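You operate a simulated robot arm through the tools that you are given. There is no shell and no other tool.

You are at the controls of a simulated robot arm. One attempt, no reset.

TASK
Laminate the pass on the blue pass board at heavy heat and lay it on the small wire rack.
Fine: heat dial on heavy; board on the feed tray, grip end by the tray's knob; the pass comes out clear; heat off at the end.

It is judged by the outcome, as a careful person would: the job done as asked, and still so three seconds after it is handed in. It fails if anything else is knocked over, pushed out of place, dropped, spilled or broken.

THE ROBOT
A 6-joint arm with a two-finger parallel gripper, fixed in place. Base frame: the origin is at the foot of the arm, x ahead of it, y to its left, z up; the work surface is at about z = 0.84. Units: m, degrees, N and s.
With the tool pointing down near the work surface it reaches from about 0.26 to 0.68 m from the base axis. Its first joint turns from -66.0 to 66.0 degrees. Payload 2.9 kg.
The tool frame sits at the grasp point between the pads (the TCP): z along the fingers, y along the line on which they close. The tips reach 0.03 m beyond it. Largest opening 0.11 m; finger width 0.02, thickness 0.01; the body of the gripper, 0.048 by 0.112 m, starts 0.055 m behind the TCP.
Orientation is told as [roll, pitch, yaw] about the base's x, y, z axes, in that order, counted from this pose: with the fingers straight down and closing along the base's y, the tool's x points along the base's -x, its y along +y and its z along -z.

THE INTERFACE
- The arm moves only by the tool nudge_tool. Its argument "moves" is a list of rows, each a list of 3 entries, a list of its own where there are three numbers: the shift along the base's x, y, z in m, then the turn, a rotation vector about the base's x, y, z in degrees, then the opening in per cent of the stroke, from 0 (shut) to 100 (fully open). In form: [[[x, y, z], [rx, ry, rz], fingers], ...]. A call has 1 to 20 rows; each row is the pose to reach, as a shift and turn from the pose commanded when the call began. Rows are played at 5 a second. More than 0.05 m and 8.6 degrees between two rows, or a gripper value outside its range, and nothing of the call is played. Where a pose cannot be reached the arm comes as near as it can. A force on the tool above 40 N (or 10 N above the force at the start of the call, whichever is more), or a blocked arm, ends the call early, and 0.2 s more pass. Each finger travels about 0.108 m/s and halts on what it meets, pressing with about 35 N; the grip force reading is that of the motor and also rises with nothing between the fingers. The clock runs only during rows and for 0.2 s after the last one: add rows that repeat a pose to give the fingers time. The reply holds the time, the measured pose of the TCP, the force on the tool along the base axes, the opening and the grip force, in the units named above and with some noise, with the torque about the TCP (base axes, N m) and any sound that the robot's microphone picked up, and new pictures: "pictures" is both (left out), scene, wrist or none.
- Cameras (640 x 400 px; columns grow to the right, rows downward): "scene" is fixed at [0.0754, 0.4308, 1.391]; the picture's right is [-0.79, -0.62, 0.00], its down [-0.29, 0.37, -0.88] and it looks along [0.54, -0.69, -0.48] (base axes); focal length 282 px, centre (320, 200). "wrist" rides on the gripper at [0.072, 0.017, -0.103] in the tool frame; the picture's right is [-0.23, 0.97, 0.00], its down [-0.76, -0.18, -0.62] and it looks along [-0.61, -0.14, 0.78] (tool axes); focal length 222 px, centre (320, 200). There is no depth. A picture from a camera that has moved, and an enlarged one, comes with that camera's place and axes in the base frame and with its lens.
- zoom(camera, box): a new picture of the part [left, top, right, bottom] of that camera's present view, enlarged. It takes no simulated time.
- job_done(): hands the job in; it is judged then, once.

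Nothing tells you positions but the pictures and the camera data. Unless the task says otherwise, let go and move clear before handing in.

The tools are called after "Request:" as a command line: name --argument value ..., lists and objects as JSON in quotes. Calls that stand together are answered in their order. nudge_tool: Moves the arm, as the interface text tells. Its arguments: {"type":"object","properties":{"moves":{"type":"array","items":{"type":"array"}},"pictures":{"type":"string","enum":["both","scene","wrist","none"]}},"required":["moves"]} The other tools are called the same way: zoom (camera, box) takes an enlarged picture of a part of a camera's view; job_done () hands the job in.

At the start:

```text
clock: 0.0
ee_pos: [0.3794, -0.0801, 1.2981]
orientation: [0.1, -0.1, 0.0]
ft_force: [0.7, 0.7, -0.4]
ft_torque: [0.02, 0.03, 0.02]
finger_gap: 0.1098
grasp_force: 0.1
```

scene: 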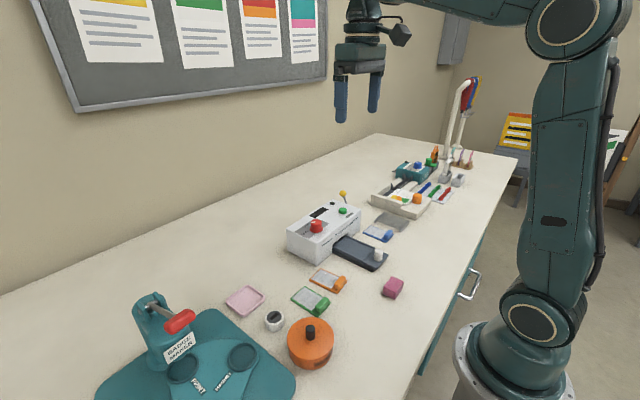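
wrist: 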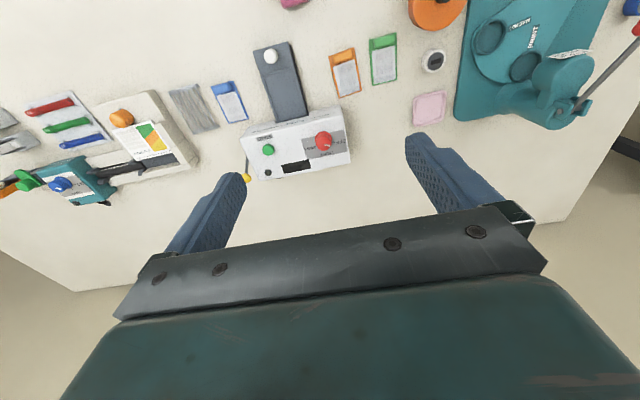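

I see a laminator (white box with red knob, green button, yellow lever), a grey feed tray with white knob, three pass boards (blue, orange, green), and a small wire rack. I'll zoom in for details first.

Request:
zoom --camera "scene" --box '[270, 170, 430, 300]'

Request:
zoom --camera "wrist" --box '[160, 30, 400, 190]'

Request:
zoom --camera "scene" --box '[360, 120, 490, 250]'

```text
3.08 times, centred on (350, 235) of scene
camera zoom: at [0.0754, 0.4308, 1.391], right [-0.79, -0.62, 0.0], down [-0.29, 0.37, -0.88], along [0.54, -0.69, -0.48], focal length 867 px, centre (228, 92)
```

zoom: 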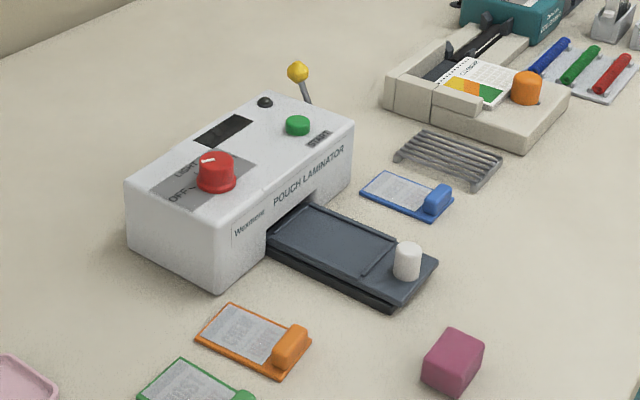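

```text
2.50 times, centred on (280, 110) of wrist
camera zoom: at [0.3065, -0.0626, 1.4002], right [0.23, 0.97, 0.0], down [0.76, -0.18, 0.62], along [0.61, -0.14, -0.78], focal length 555 px, centre (420, 425)
```

zoom: 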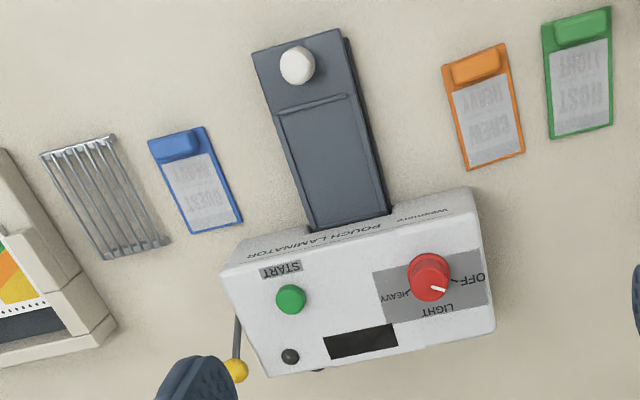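

```text
3.08 times, centred on (425, 185) of scene
camera zoom: at [0.0754, 0.4308, 1.391], right [-0.79, -0.62, 0.0], down [-0.29, 0.37, -0.88], along [0.54, -0.69, -0.48], focal length 867 px, centre (-3, 246)
```

zoom: 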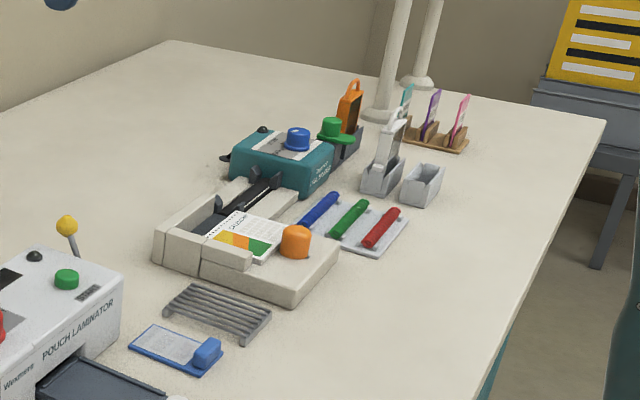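

I locate the dial near (0.50,-0.10,0.94), START near (0.50,-0.23,0.92), the tray knob near (0.33,-0.16), and the blue board grip near (0.37,-0.30). I'll lower the arm a bit for a close look at the machine.

Request:
nudge_tool --moves '[[[0, -0.02, -0.04], [0, 0, 0], 100], [[0, -0.04, -0.08], [0, 0, 0], 100], [[0, -0.06, -0.12], [0, 0, 0], 100], [[-0.01, -0.07, -0.16], [0, 0, 0], 100], [[-0.02, -0.08, -0.19], [0, 0, 0], 100], [[-0.02, -0.08, -0.19], [0, 0, 0], 100]]'

```text
clock: 1.4
ee_pos: [0.3597, -0.1597, 1.1071]
orientation: [0.0, -0.1, 0.1]
ft_force: [-0.4, -0.5, -0.4]
ft_torque: [0.0, 0.0, 0.01]
finger_gap: 0.11
grasp_force: 0.1
camera wrist: at [0.2855, -0.1422, 1.2095], right [0.23, 0.97, 0.0], down [0.76, -0.18, 0.62], along [0.61, -0.14, -0.78], focal length 222 px, centre (320, 200)
```

scene: 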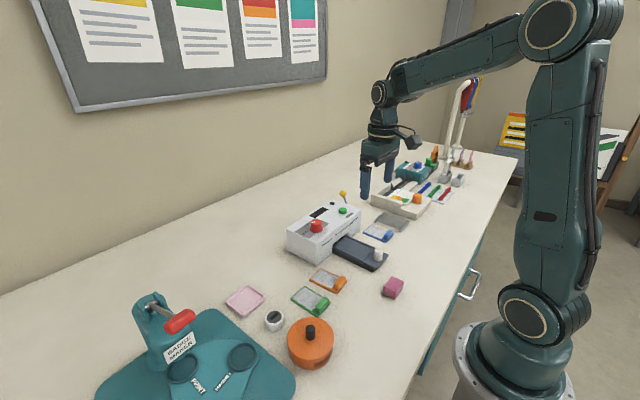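
wrist: 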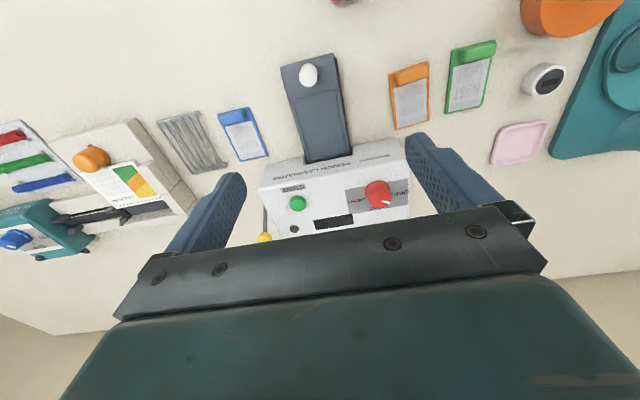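

The view is closer; I'll zoom in on the dial, the front panel and the tray to read the dial's setting and check the geometry.

Request:
zoom --camera "wrist" --box '[250, 130, 420, 240]'

Request:
zoom --camera "wrist" --box '[140, 40, 380, 180]'

Request:
zoom --camera "scene" --box '[280, 180, 400, 280]'

```text
3.64 times, centred on (335, 185) of wrist
camera zoom: at [0.2855, -0.1422, 1.2095], right [0.23, 0.97, 0.0], down [0.76, -0.18, 0.62], along [0.61, -0.14, -0.78], focal length 808 px, centre (266, 254)
```

zoom: 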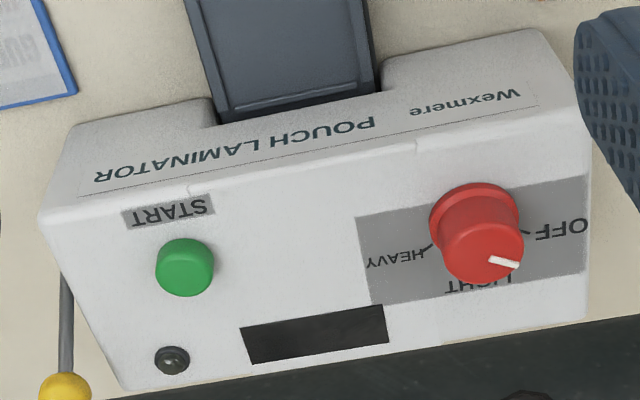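

```text
2.67 times, centred on (260, 110) of wrist
camera zoom: at [0.2855, -0.1422, 1.2095], right [0.23, 0.97, 0.0], down [0.76, -0.18, 0.62], along [0.61, -0.14, -0.78], focal length 592 px, centre (480, 440)
```

zoom: 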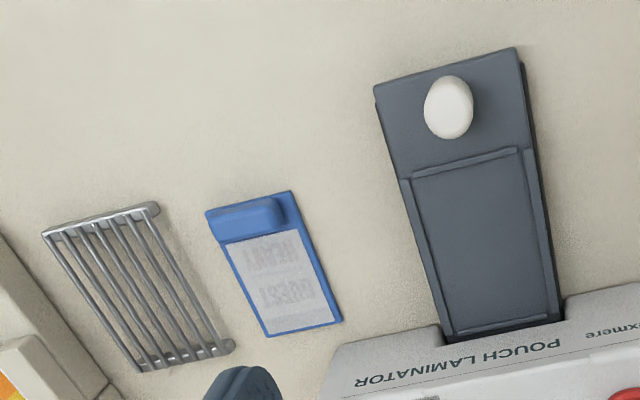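

```text
4.00 times, centred on (340, 230) of scene
camera zoom: at [0.0754, 0.4308, 1.391], right [-0.79, -0.62, 0.0], down [-0.29, 0.37, -0.88], along [0.54, -0.69, -0.48], focal length 1127 px, centre (240, 80)
```

zoom: 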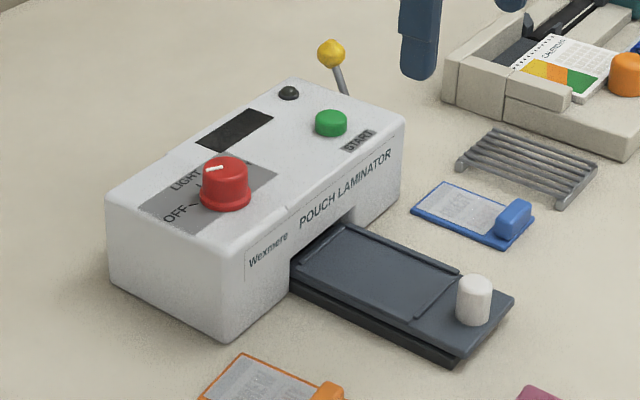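

The dial points to OFF (toward +y/+x); HEAVY is about 110° clockwise from above. The tray aligns with x, with its recess between the knob and the machine. I'll go above the dial with the gripper yawed +56°, to set the heat first so that it can warm up.

Request:
nudge_tool --moves '[[[0.02, 0.01, 0], [0, 0, 8], 80], [[0.04, 0.02, 0], [0, 0, 16], 75], [[0.06, 0.03, 0], [0, 0, 24], 70], [[0.08, 0.04, 0], [0, 0, 32], 70], [[0.1, 0.05, -0.02], [0, 0, 40], 70], [[0.12, 0.055, -0.04], [0, 0, 48], 70], [[0.144, 0.06, -0.06], [0, 0, 56], 70], [[0.144, 0.06, -0.06], [0, 0, 56], 70]]'

```text
clock: 3.2
ee_pos: [0.5041, -0.0987, 1.0468]
orientation: [0.0, -0.1, 56.1]
ft_force: [1.0, -0.2, 0.0]
ft_torque: [0.01, -0.05, -0.02]
finger_gap: 0.077
grasp_force: 0.1
camera wrist: at [0.4485, -0.1497, 1.1501], right [-0.68, 0.73, 0.0], down [0.57, 0.53, 0.62], along [0.46, 0.43, -0.78], focal length 222 px, centre (320, 200)
```

scene: 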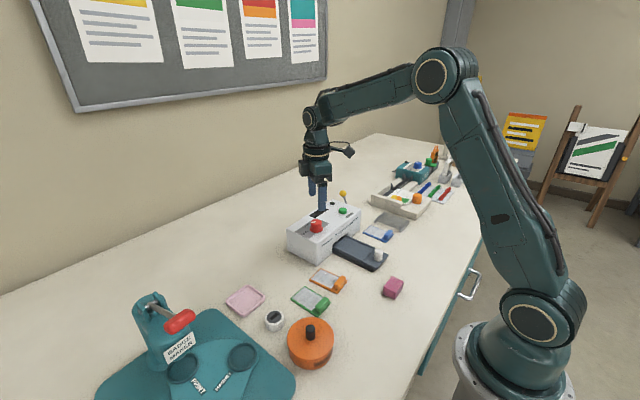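
wrist: 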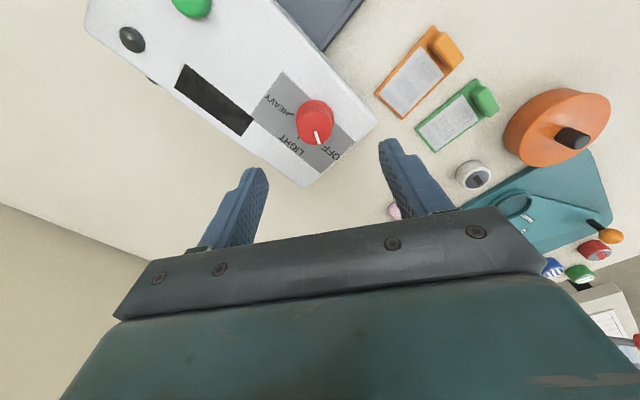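

Request:
zoom --camera "wrist" --box '[240, 60, 400, 190]'

Request:
zoom --camera "scene" --box '[280, 160, 380, 260]'

```text
3.08 times, centred on (320, 125) of wrist
camera zoom: at [0.4485, -0.1497, 1.1501], right [-0.68, 0.73, 0.0], down [0.57, 0.53, 0.62], along [0.46, 0.43, -0.78], focal length 684 px, centre (320, 431)
```

zoom: 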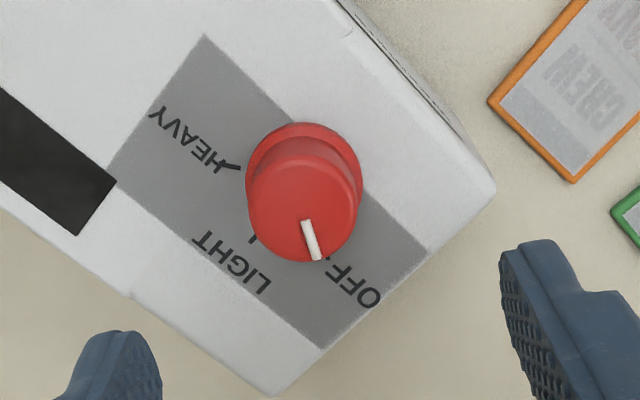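

```text
4.00 times, centred on (330, 210) of scene
camera zoom: at [0.0755, 0.4308, 1.391], right [-0.79, -0.62, 0.0], down [-0.29, 0.37, -0.88], along [0.54, -0.69, -0.48], focal length 1127 px, centre (280, 160)
```

zoom: 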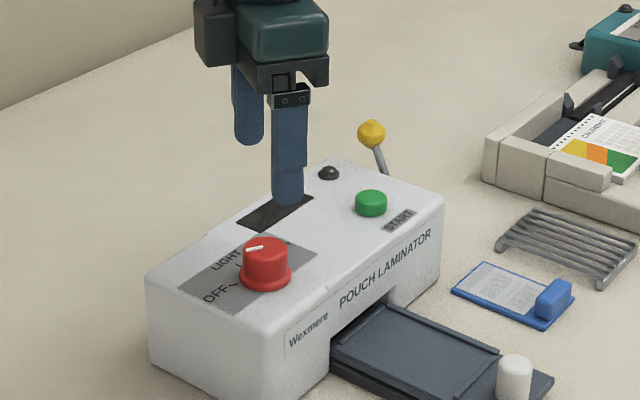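

The dial axis is at about (0.509,-0.0995) with its top at 0.943, and its pointer is on OFF (about +60°). I'll descend over it and close.

Request:
nudge_tool --moves '[[[0.005, 0, -0.03], [0, 0, 4], 65], [[0.005, 0, -0.065], [0, 0, 4], 60], [[0.005, 0, -0.093], [0, 0, 4], 60], [[0.005, 0, -0.093], [0, 0, 4], 45], [[0.005, 0, -0.093], [0, 0, 4], 30], [[0.005, 0, -0.093], [0, 0, 4], 15], [[0.005, 0, -0.093], [0, 0, 4], 15]]'

```text
clock: 4.8
ee_pos: [0.5072, -0.1002, 0.9549]
orientation: [-0.1, -0.1, 60.0]
ft_force: [10.6, -4.5, 0.6]
ft_torque: [0.01, -0.53, 0.02]
finger_gap: 0.0371
grasp_force: 45.1
camera wrist: at [0.4573, -0.1541, 1.058], right [-0.73, 0.68, 0.0], down [0.53, 0.57, 0.63], along [0.43, 0.46, -0.78], focal length 222 px, centre (320, 200)
```

scene: 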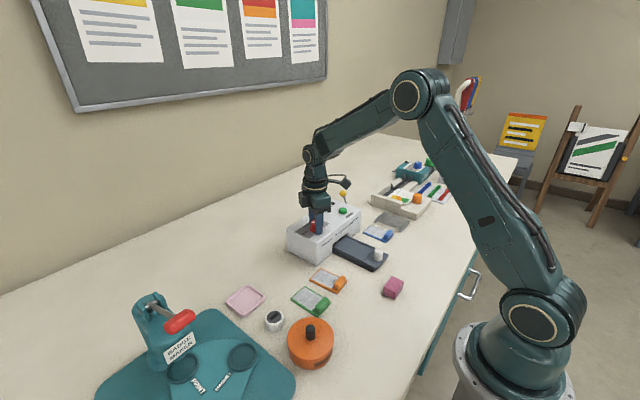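
wrist: 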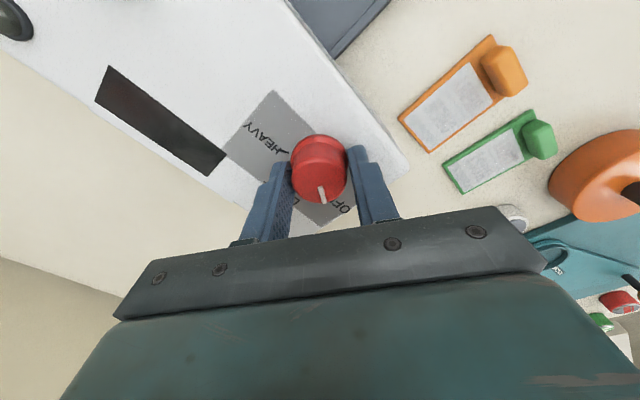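

The dial is gripped, with a small lateral force showing I'm slightly off-center. I'll correct by about 2 mm and read the force before turning.

Request:
nudge_tool --moves '[[[0.002, -0.001, 0], [0, 0, 0], 15], [[0.002, -0.001, 0], [0, 0, 0], 15]]' --pictures "none"

```text
clock: 5.4
ee_pos: [0.5094, -0.1005, 0.9541]
orientation: [0.1, -0.1, 60.2]
ft_force: [-2.8, 1.8, 11.7]
ft_torque: [0.31, 0.18, 0.0]
finger_gap: 0.037
grasp_force: 45.2
```

Centered now. I'll turn it the first half clockwise and check how it responds.

Request:
nudge_tool --moves '[[[0, 0, 0], [0, 0, -7.5], 15], [[0, 0, 0], [0, 0, -15], 15], [[0, 0, 0], [0, 0, -22.5], 15], [[0, 0, 0], [0, 0, -30], 15], [[0, 0, 0], [0, 0, -37.5], 15], [[0, 0, 0], [0, 0, -45], 15], [[0, 0, 0], [0, 0, -52.5], 15], [[0, 0, 0], [0, 0, -60], 15]]'

```text
clock: 7.2
ee_pos: [0.5102, -0.1033, 0.9552]
orientation: [-0.1, -0.2, -0.2]
ft_force: [-12.7, -6.9, 24.8]
ft_torque: [0.09, 1.11, 0.22]
finger_gap: 0.0371
grasp_force: 44.3
camera wrist: at [0.437, -0.0842, 1.0579], right [0.23, 0.97, 0.0], down [0.76, -0.18, 0.62], along [0.61, -0.14, -0.78], focal length 222 px, centre (320, 200)
```

scene: 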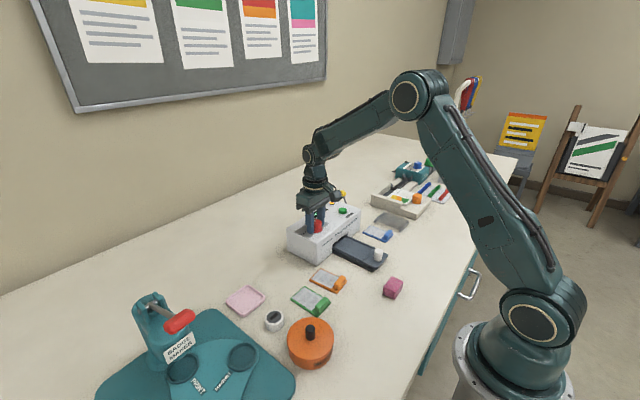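
wrist: 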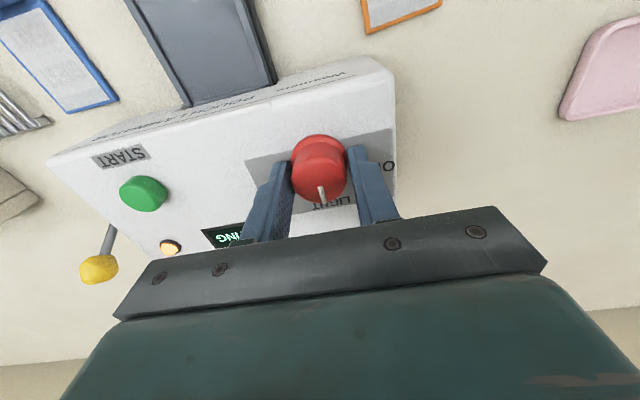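

The pointer is on LIGHT and the display lit up. I'll relieve the side forces slightly and continue to HEAVY.

Request:
nudge_tool --moves '[[[-0.001, -0.001, 0.001], [0, 0, 0], 15], [[-0.001, -0.001, 0.001], [0, 0, -7.5], 15], [[-0.001, -0.001, 0.001], [0, 0, -15], 15], [[-0.001, -0.001, 0.001], [0, 0, -22.5], 15], [[-0.001, -0.001, 0.001], [0, 0, -30], 15], [[-0.001, -0.001, 0.001], [0, 0, -37.5], 15], [[-0.001, -0.001, 0.001], [0, 0, -45], 15], [[-0.001, -0.001, 0.001], [0, 0, -52.5], 15], [[-0.001, -0.001, 0.001], [0, 0, -60], 15], [[-0.001, -0.001, 0.001], [0, 0, -60], 15]]'

```text
clock: 9.4
ee_pos: [0.5087, -0.103, 0.9539]
orientation: [-0.1, -0.1, -60.3]
ft_force: [-3.7, -23.4, -0.9]
ft_torque: [-0.4, 0.13, 0.52]
finger_gap: 0.0373
grasp_force: 45.5
camera wrist: at [0.4874, -0.0313, 1.058], right [0.96, 0.29, 0.0], down [0.22, -0.75, 0.62], along [0.18, -0.6, -0.78], focal length 222 px, centre (320, 200)
```

scene: 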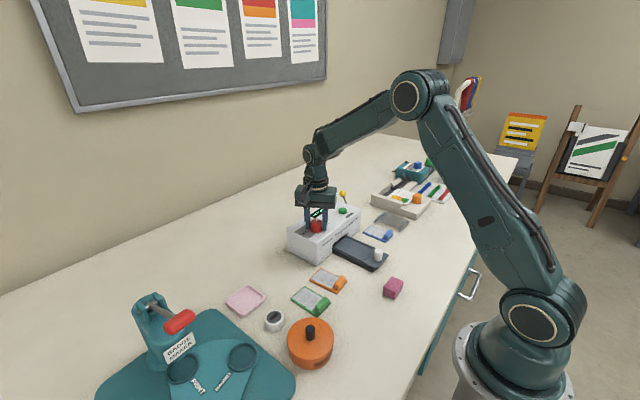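
wrist: 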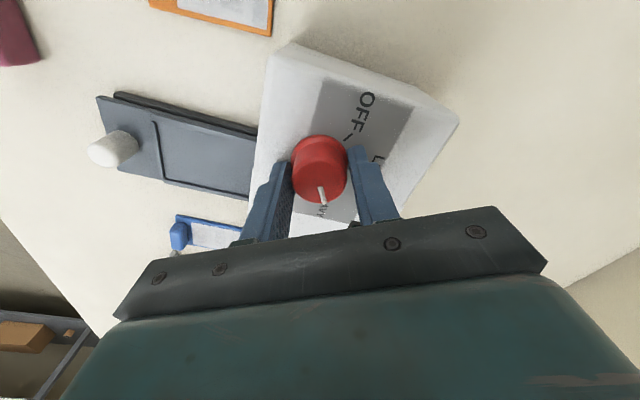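

The pointer now appears to be at HEAVY. I'll release, rise and inspect.

Request:
nudge_tool --moves '[[[0, 0, 0], [0, 0, 0], 35], [[0, 0, 0], [0, 0, 0], 60], [[0, 0, 0], [0, 0, 0], 60], [[0, 0, 0.04], [0, 0, 0], 60], [[0, 0, 0.08], [0, 0, 0], 60], [[0, 0, 0.12], [0, 0, 8], 60], [[0, 0, 0.15], [0, 0, 16], 60], [[0, 0, 0.15], [0, 0, 16], 60]]'

Request:
zoom --camera "scene" --box '[280, 180, 400, 280]'

Request:
zoom --camera "wrist" --box '[200, 40, 440, 200]'

```text
clock: 11.2
ee_pos: [0.5098, -0.1022, 1.1065]
orientation: [0.0, 0.0, -43.8]
ft_force: [0.1, 0.4, -0.9]
ft_torque: [-0.02, 0.01, 0.01]
finger_gap: 0.0661
grasp_force: 0.2
camera wrist: at [0.4684, -0.0391, 1.2089], right [0.84, 0.54, 0.0], down [0.43, -0.66, 0.62], along [0.34, -0.52, -0.78], focal length 222 px, centre (320, 200)
```

scene: 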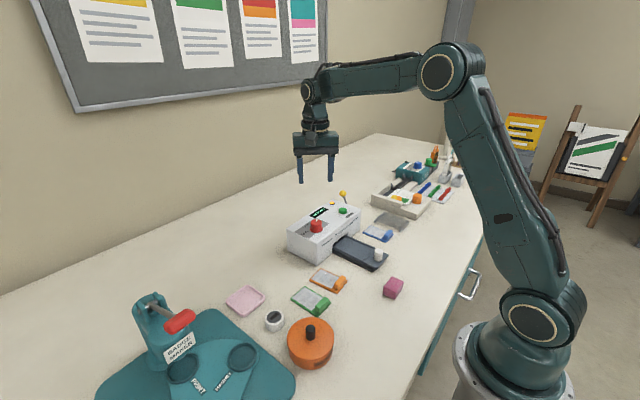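
wrist: 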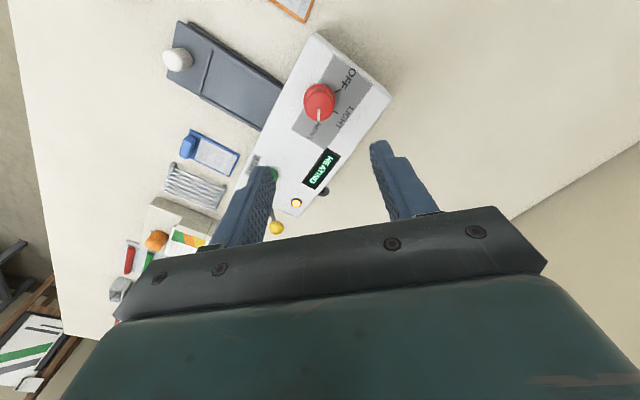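

```text
4.00 times, centred on (340, 230) of scene
camera zoom: at [0.0754, 0.4308, 1.391], right [-0.79, -0.62, 0.0], down [-0.29, 0.37, -0.88], along [0.54, -0.69, -0.48], focal length 1127 px, centre (240, 80)
```

zoom: 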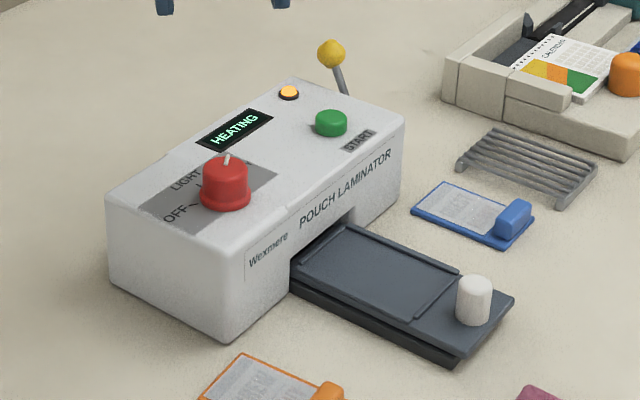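

```text
2.50 times, centred on (320, 120) of wrist
camera zoom: at [0.4684, -0.0391, 1.2089], right [0.84, 0.54, 0.0], down [0.43, -0.66, 0.62], along [0.34, -0.52, -0.78], focal length 555 px, centre (320, 400)
```

zoom: 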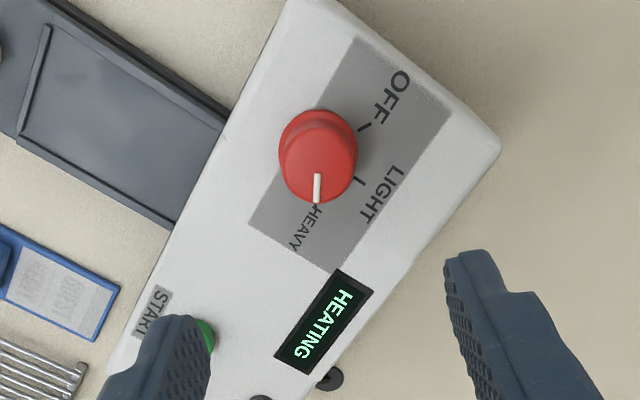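

The dial is on HEAVY and the display reads HEATING; the machine has not shifted. Next I'll move to look closely at the blue board and its grip.

Request:
nudge_tool --moves '[[[-0.03, -0.024, -0.005], [0, 0, 6.3], 60], [[-0.06, -0.048, -0.01], [0, 0, 12.6], 60], [[-0.09, -0.072, -0.02], [0, 0, 18.9], 60], [[-0.12, -0.096, -0.04], [0, 0, 25.2], 60], [[-0.15, -0.12, -0.06], [0, 0, 31.5], 60], [[-0.18, -0.144, -0.08], [0, 0, 37.8], 60], [[-0.21, -0.168, -0.106], [0, 0, 44], 60], [[-0.21, -0.168, -0.106], [0, 0, 44], 60]]'

Request:
zoom --camera "wrist" --box '[200, 40, 460, 200]'

```text
clock: 13.0
ee_pos: [0.2986, -0.2705, 0.9977]
orientation: [0.0, -0.2, 0.0]
ft_force: [-0.2, 0.2, -0.4]
ft_torque: [0.01, -0.01, 0.02]
finger_gap: 0.0661
grasp_force: 0.1
camera wrist: at [0.2259, -0.2534, 1.1013], right [0.23, 0.97, 0.0], down [0.76, -0.18, 0.62], along [0.61, -0.14, -0.78], focal length 222 px, centre (320, 200)
```

scene: 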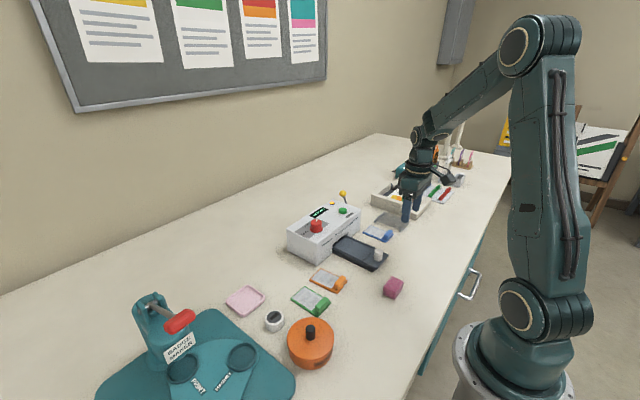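
wrist: 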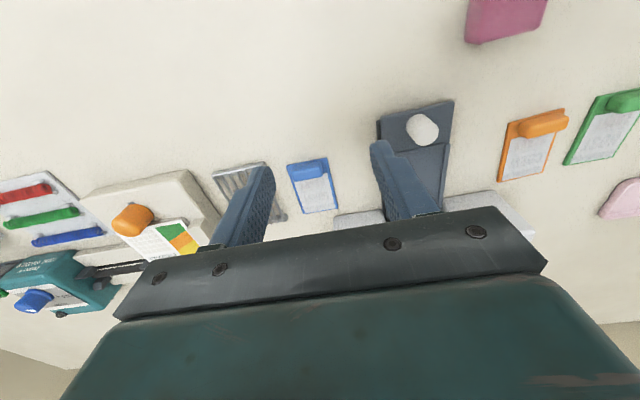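

```text
2.46 times, centred on (330, 120) of wrist
camera zoom: at [0.2259, -0.2534, 1.1013], right [0.23, 0.97, 0.0], down [0.76, -0.18, 0.62], along [0.61, -0.14, -0.78], focal length 547 px, centre (295, 397)
```

zoom: 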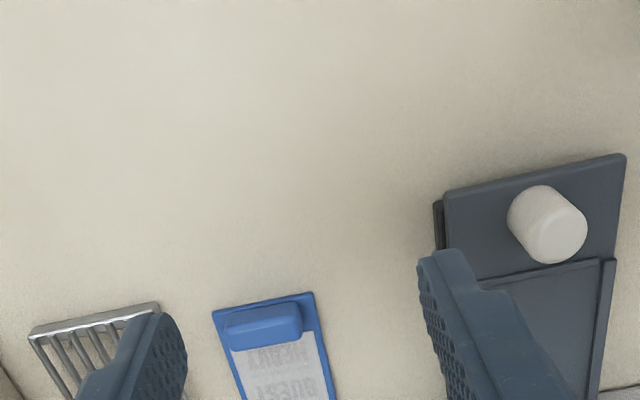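

Request:
zoom --camera "wrist" --box '[270, 140, 350, 220]'

Request:
zoom --camera "scene" --box '[355, 210, 415, 255]'

```text
5.00 times, centred on (310, 180) of wrist
camera zoom: at [0.2259, -0.2534, 1.1013], right [0.23, 0.97, 0.0], down [0.76, -0.18, 0.62], along [0.61, -0.14, -0.78], focal length 1111 px, centre (370, 300)
```

zoom: 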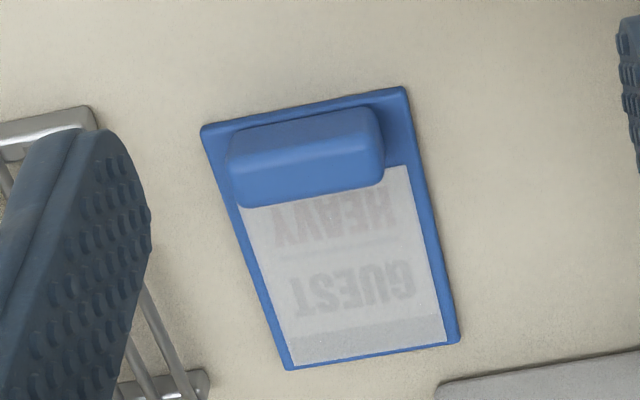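

```text
8.89 times, centred on (385, 232) of scene
camera zoom: at [0.0754, 0.4308, 1.391], right [-0.79, -0.62, 0.0], down [-0.29, 0.37, -0.88], along [0.54, -0.69, -0.48], focal length 2505 px, centre (-258, -89)
```

zoom: 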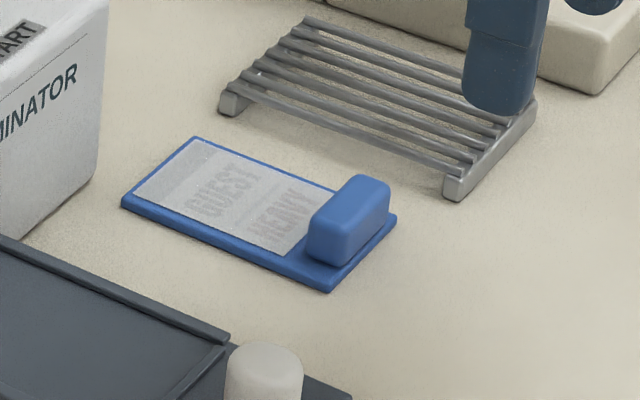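

The blue board reads GUEST / HEAVY. Its grip block is about 38 mm wide in y, centered at about (0.370,-0.300), with its top near 0.867. I'll move above it and descend, fingers straddling it in y.

Request:
nudge_tool --moves '[[[0.035, -0.015, -0.01], [0, 0, 0], 55], [[0.0706, -0.0304, -0.02], [0, 0, 0], 52], [[0.0706, -0.0304, -0.06], [0, 0, 0], 52], [[0.0706, -0.0304, -0.09], [0, 0, 0], 52], [[0.0706, -0.0304, -0.105], [0, 0, 0], 52], [[0.0706, -0.0304, -0.105], [0, 0, 0], 52]]'

Request:
zoom --camera "wrist" --box '[200, 80, 440, 240]'

Request:
zoom --camera "scene" --box '[345, 180, 445, 255]'

```text
clock: 14.4
ee_pos: [0.3709, -0.3003, 0.8933]
orientation: [0.0, -0.1, 0.1]
ft_force: [-1.0, -0.6, 0.6]
ft_torque: [-0.02, 0.01, 0.0]
finger_gap: 0.0573
grasp_force: 0.1
camera wrist: at [0.2974, -0.283, 0.9963], right [0.23, 0.97, 0.0], down [0.76, -0.18, 0.62], along [0.61, -0.14, -0.78], focal length 222 px, centre (320, 200)
```

scene: 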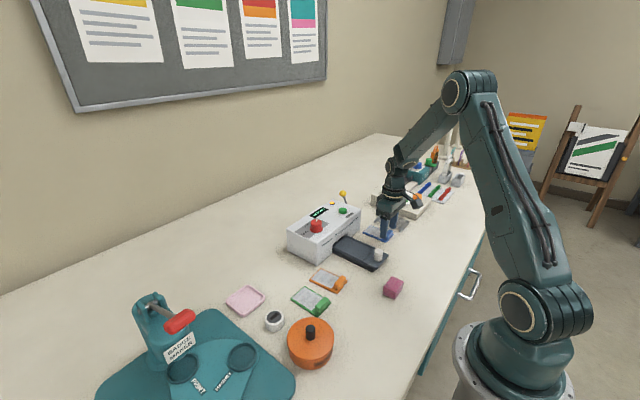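
wrist: 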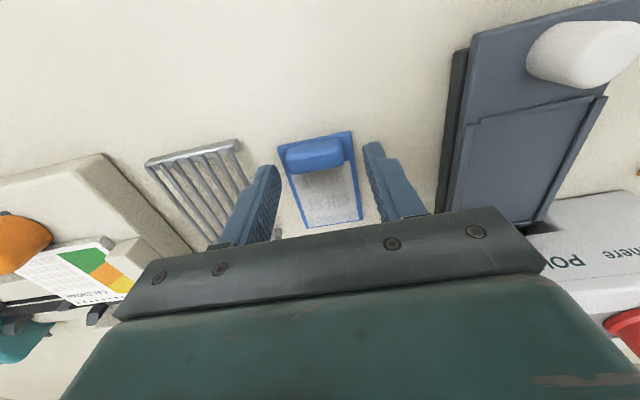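

```text
2.50 times, centred on (320, 160) of wrist
camera zoom: at [0.2974, -0.283, 0.9963], right [0.23, 0.97, 0.0], down [0.76, -0.18, 0.62], along [0.61, -0.14, -0.78], focal length 555 px, centre (320, 300)
```

zoom: 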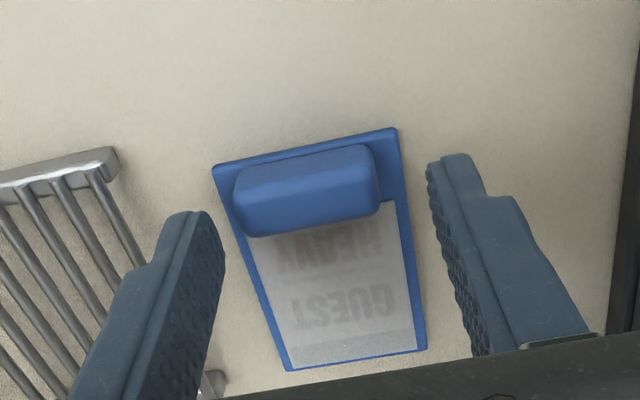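

```text
5.33 times, centred on (395, 218) of scene
camera zoom: at [0.0754, 0.4308, 1.391], right [-0.79, -0.62, 0.0], down [-0.29, 0.37, -0.88], along [0.54, -0.69, -0.48], focal length 1503 px, centre (-80, 107)
```

zoom: 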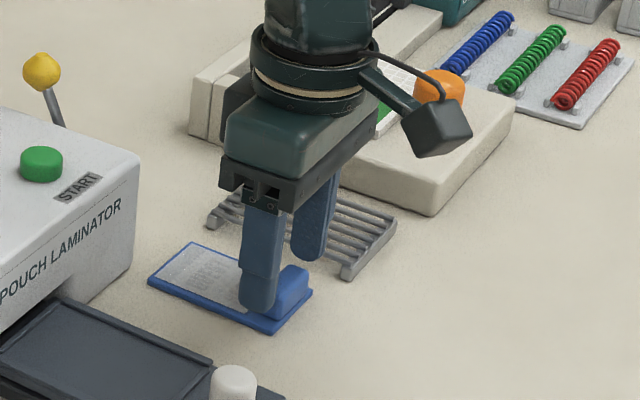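

Alignment looks good. I'll descend the last 11 mm and close on the block.

Request:
nudge_tool --moves '[[[-0.002, 0, -0.011], [0, 0, 0], 52], [[-0.002, 0, -0.011], [0, 0, 0], 42], [[-0.002, 0, -0.011], [0, 0, 0], 30], [[-0.002, 0, -0.011], [0, 0, 0], 20], [[-0.002, 0, -0.011], [0, 0, 0], 20]]' --pictures "wrist"

```text
clock: 15.6
ee_pos: [0.3687, -0.2999, 0.8823]
orientation: [0.0, -0.1, 0.1]
ft_force: [0.2, -1.0, -1.1]
ft_torque: [-0.01, 0.02, -0.03]
finger_gap: 0.0388
grasp_force: 35.5
camera wrist: at [0.2954, -0.2834, 0.9857], right [0.23, 0.97, 0.0], down [0.76, -0.18, 0.62], along [0.61, -0.14, -0.78], focal length 222 px, centre (320, 200)
```

wrist: 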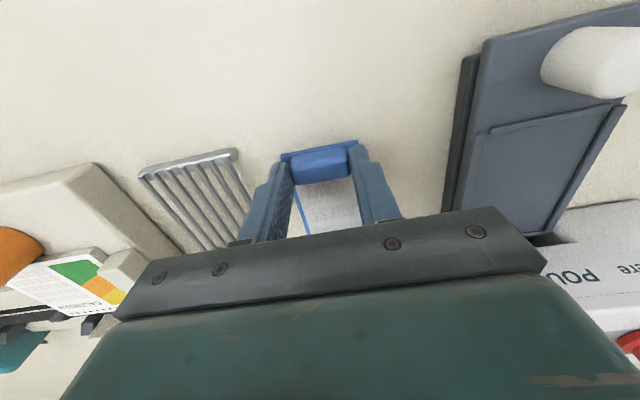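

The board is gripped. I'll lift it, carry it over above the tray and look.

Request:
nudge_tool --moves '[[[0, 0, 0.03], [0, 0, 0], 20], [[0, 0, 0.07], [0, 0, 0], 20], [[0, 0.03, 0.1], [0, 0, 0], 20], [[0, 0.07, 0.1], [0, 0, 0], 20], [[0, 0.1, 0.1], [0, 0, 0], 20], [[0, 0.1305, 0.1], [0, 0, 0], 20], [[0, 0.1305, 0.1], [0, 0, 0], 20]]'

Request:
zoom --camera "wrist" --box '[200, 80, 440, 240]'

Request:
zoom --camera "scene" --box '[290, 180, 410, 280]'

```text
clock: 17.2
ee_pos: [0.3676, -0.1689, 0.9839]
orientation: [0.0, -0.1, -0.1]
ft_force: [0.2, 0.0, 0.6]
ft_torque: [0.01, -0.02, 0.0]
finger_gap: 0.0386
grasp_force: 34.9
camera wrist: at [0.2949, -0.1527, 1.0872], right [0.23, 0.97, 0.0], down [0.76, -0.18, 0.62], along [0.61, -0.14, -0.78], focal length 222 px, centre (320, 200)
```

scene: 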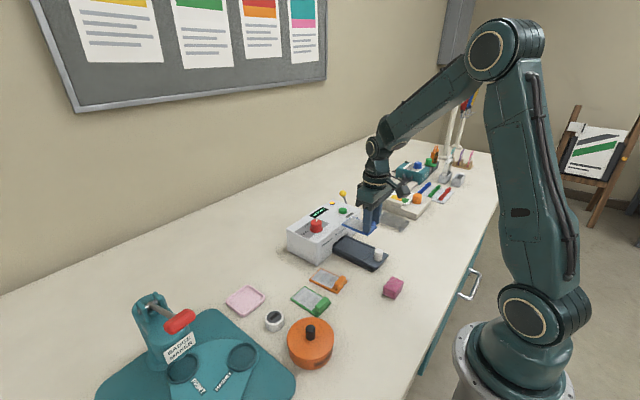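
wrist: 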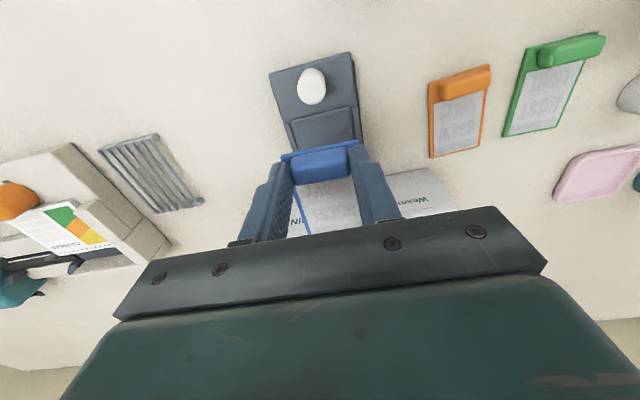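

```text
2.50 times, centred on (320, 160) of wrist
camera zoom: at [0.2949, -0.1527, 1.0872], right [0.23, 0.97, 0.0], down [0.76, -0.18, 0.62], along [0.61, -0.14, -0.78], focal length 555 px, centre (320, 300)
```

zoom: 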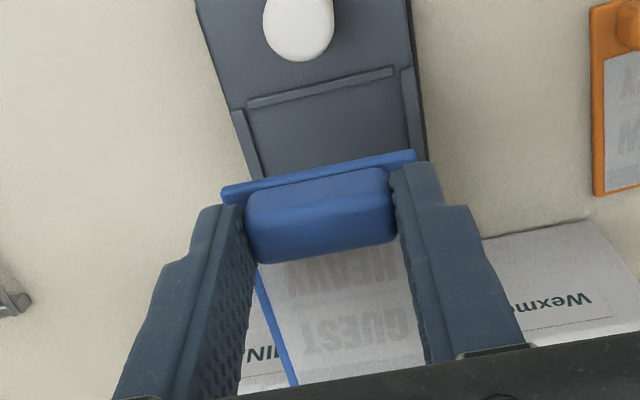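

```text
4.00 times, centred on (350, 230) of scene
camera zoom: at [0.0754, 0.4308, 1.391], right [-0.79, -0.62, 0.0], down [-0.29, 0.37, -0.88], along [0.54, -0.69, -0.48], focal length 1127 px, centre (200, 80)
```

zoom: 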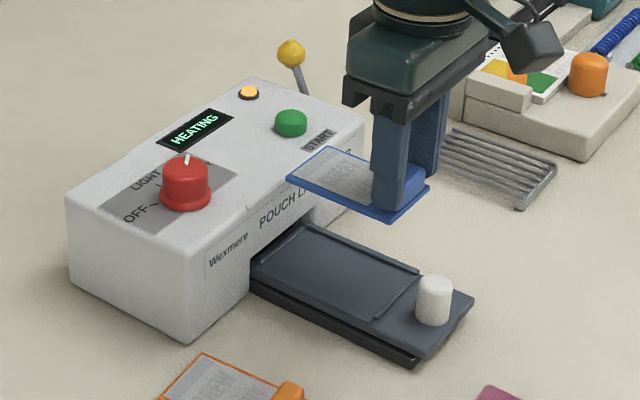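

The tray recess is centered at y≈-0.170 with its stop ridge at x≈0.370. I'll shift 15 mm in x and lower toward the tray.

Request:
nudge_tool --moves '[[[0.0155, -0.0005, -0.01], [0, 0, 0], 20], [[0.0155, -0.0005, -0.04], [0, 0, 0], 20], [[0.0155, -0.0005, -0.065], [0, 0, 0], 20], [[0.0155, -0.0005, -0.077], [0, 0, 0], 20], [[0.0155, -0.0005, -0.077], [0, 0, 0], 20]]'

Request:
zoom --camera "wrist" --box '[200, 60, 440, 220]'

Request:
zoom --camera "scene" --box '[310, 200, 410, 280]'

```text
clock: 18.4
ee_pos: [0.3838, -0.1701, 0.9051]
orientation: [0.0, 0.1, 0.1]
ft_force: [-1.1, 0.3, -1.0]
ft_torque: [0.01, 0.05, 0.01]
finger_gap: 0.0386
grasp_force: 35.1
camera wrist: at [0.3105, -0.1529, 1.0089], right [0.23, 0.97, 0.0], down [0.76, -0.18, 0.62], along [0.61, -0.14, -0.78], focal length 222 px, centre (320, 200)
```

scene: 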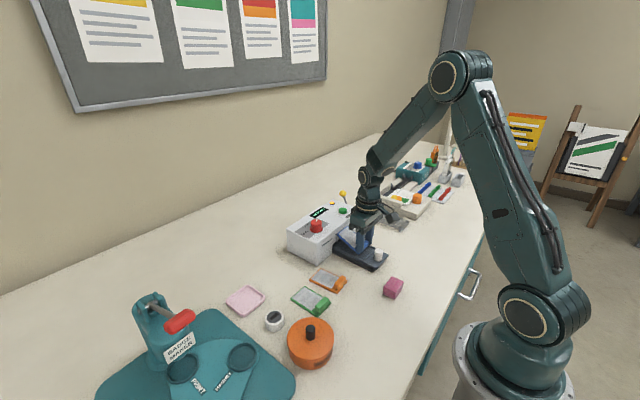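
wrist: 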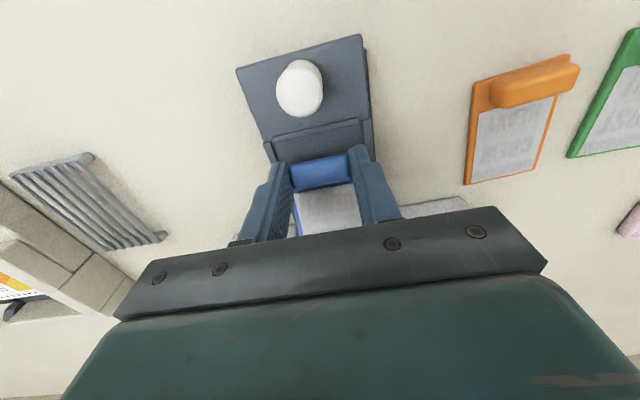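

```text
2.50 times, centred on (320, 140) of wrist
camera zoom: at [0.3105, -0.1529, 1.0089], right [0.23, 0.97, 0.0], down [0.76, -0.18, 0.62], along [0.61, -0.14, -0.78], focal length 555 px, centre (320, 350)
```

zoom: 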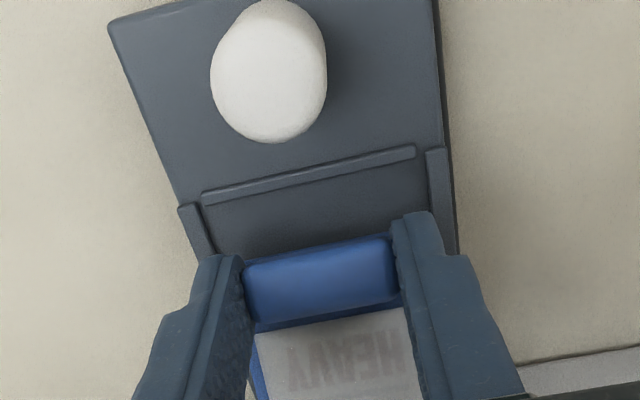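

```text
5.00 times, centred on (360, 240) of scene
camera zoom: at [0.0754, 0.4308, 1.391], right [-0.79, -0.62, 0.0], down [-0.29, 0.37, -0.88], along [0.54, -0.69, -0.48], focal length 1409 px, centre (120, 0)
```

zoom: 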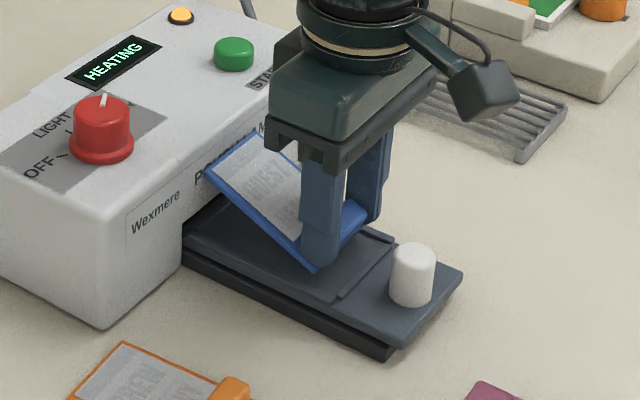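

The board's far end has tipped up: it caught the machine's front edge while I was lowering. I'll back straight up and a little toward the robot, and inspect how it sits in the fingers.

Request:
nudge_tool --moves '[[[-0.005, 0, 0.01], [0, 0, 0], 20], [[-0.02, 0, 0.04], [0, 0, 0], 20], [[-0.03, 0, 0.08], [0, 0, 0], 20], [[-0.03, 0, 0.1], [0, 0, 0], 20], [[-0.03, 0, 0.1], [0, 0, 0], 20]]'

Request:
zoom --camera "wrist" --box '[200, 60, 440, 220]'

Request:
zoom --camera "scene" --box '[310, 180, 410, 260]'

```text
clock: 19.6
ee_pos: [0.3526, -0.1715, 1.0071]
orientation: [0.0, -0.1, 0.0]
ft_force: [0.6, -0.4, -0.9]
ft_torque: [-0.04, 0.03, -0.01]
finger_gap: 0.0388
grasp_force: 35.4
camera wrist: at [0.2804, -0.1529, 1.1093], right [0.23, 0.97, 0.0], down [0.76, -0.18, 0.62], along [0.61, -0.14, -0.78], focal length 222 px, centre (320, 200)
```

scene: 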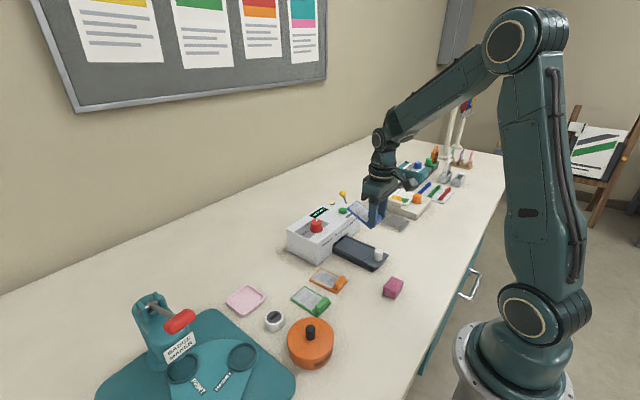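
wrist: 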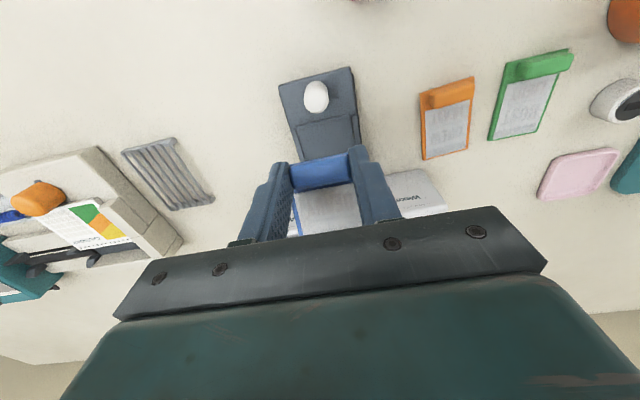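

```text
2.50 times, centred on (320, 140) of wrist
camera zoom: at [0.2804, -0.1529, 1.1093], right [0.23, 0.97, 0.0], down [0.76, -0.18, 0.62], along [0.61, -0.14, -0.78], focal length 555 px, centre (320, 350)
```

zoom: 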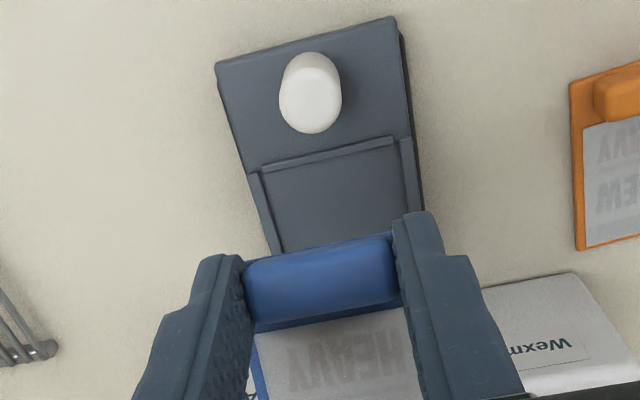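

```text
5.00 times, centred on (360, 220) of scene
camera zoom: at [0.0754, 0.4308, 1.391], right [-0.79, -0.62, 0.0], down [-0.29, 0.37, -0.88], along [0.54, -0.69, -0.48], focal length 1409 px, centre (120, 100)
```

zoom: 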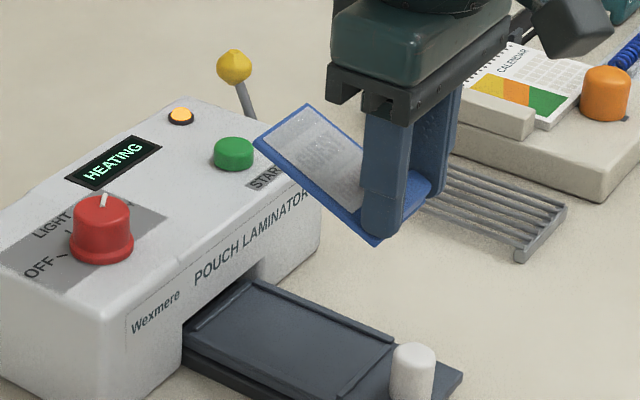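

The board has pivoted about 22° in the grip (far end up); the machine front is nearer than I took it to be (x≈0.458), so the far end must enter the slot under the lip. I'll pitch the tool so the board is level again, staying clear of the machine.

Request:
nudge_tool --moves '[[[0, 0, 0], [0, 7.5, 0], 20], [[0, 0, 0], [0, 15, 0], 20], [[0.005, 0, 0], [0, 22.5, 0], 20], [[0.02, 0, -0.03], [0, 22.5, 0], 20], [[0.02, 0, -0.06], [0, 22.5, 0], 20], [[0.02, 0, -0.06], [0, 22.5, 0], 20]]'

Request:
zoom --camera "wrist" --box '[200, 60, 440, 220]'

Request:
zoom --camera "scene" --box '[310, 190, 410, 270]'

```text
clock: 21.0
ee_pos: [0.3726, -0.1688, 0.9456]
orientation: [0.0, 22.4, 0.0]
ft_force: [-0.5, -0.5, -0.1]
ft_torque: [-0.01, 0.02, 0.03]
finger_gap: 0.0387
grasp_force: 34.9
camera wrist: at [0.3458, -0.1526, 1.0689], right [0.21, 0.97, -0.09], down [0.94, -0.18, 0.29], along [0.26, -0.14, -0.95], focal length 222 px, centre (320, 200)
```

scene: 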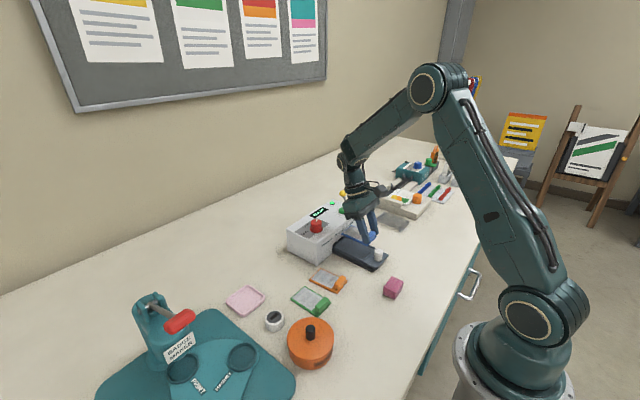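
wrist: 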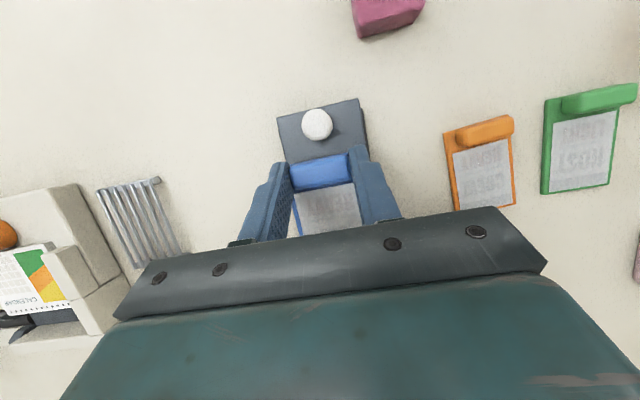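

```text
2.50 times, centred on (320, 140) of wrist
camera zoom: at [0.3458, -0.1526, 1.0689], right [0.21, 0.97, -0.09], down [0.94, -0.18, 0.29], along [0.26, -0.14, -0.95], focal length 555 px, centre (320, 350)
```

zoom: 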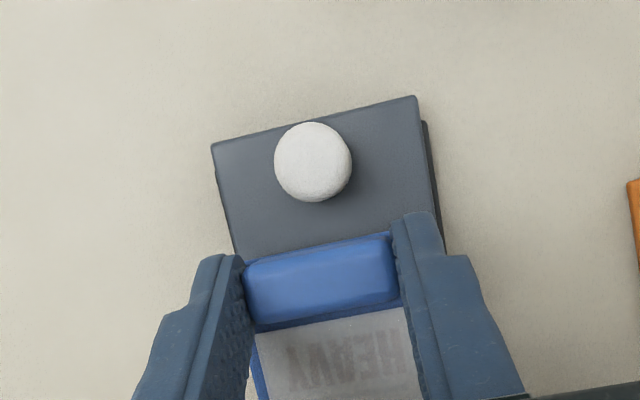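

```text
5.00 times, centred on (360, 230) of scene
camera zoom: at [0.0755, 0.4308, 1.391], right [-0.79, -0.62, 0.0], down [-0.29, 0.37, -0.88], along [0.54, -0.69, -0.48], focal length 1409 px, centre (120, 50)
```

zoom: 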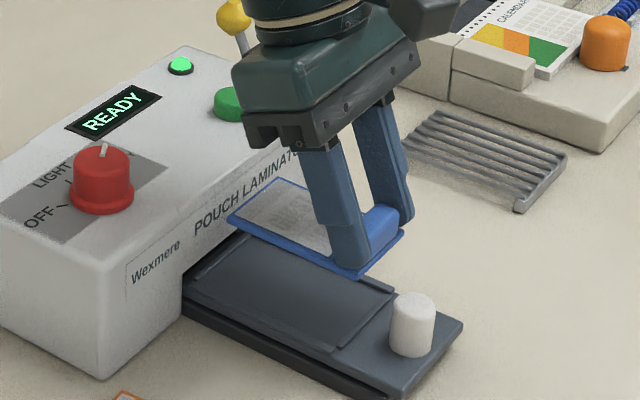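

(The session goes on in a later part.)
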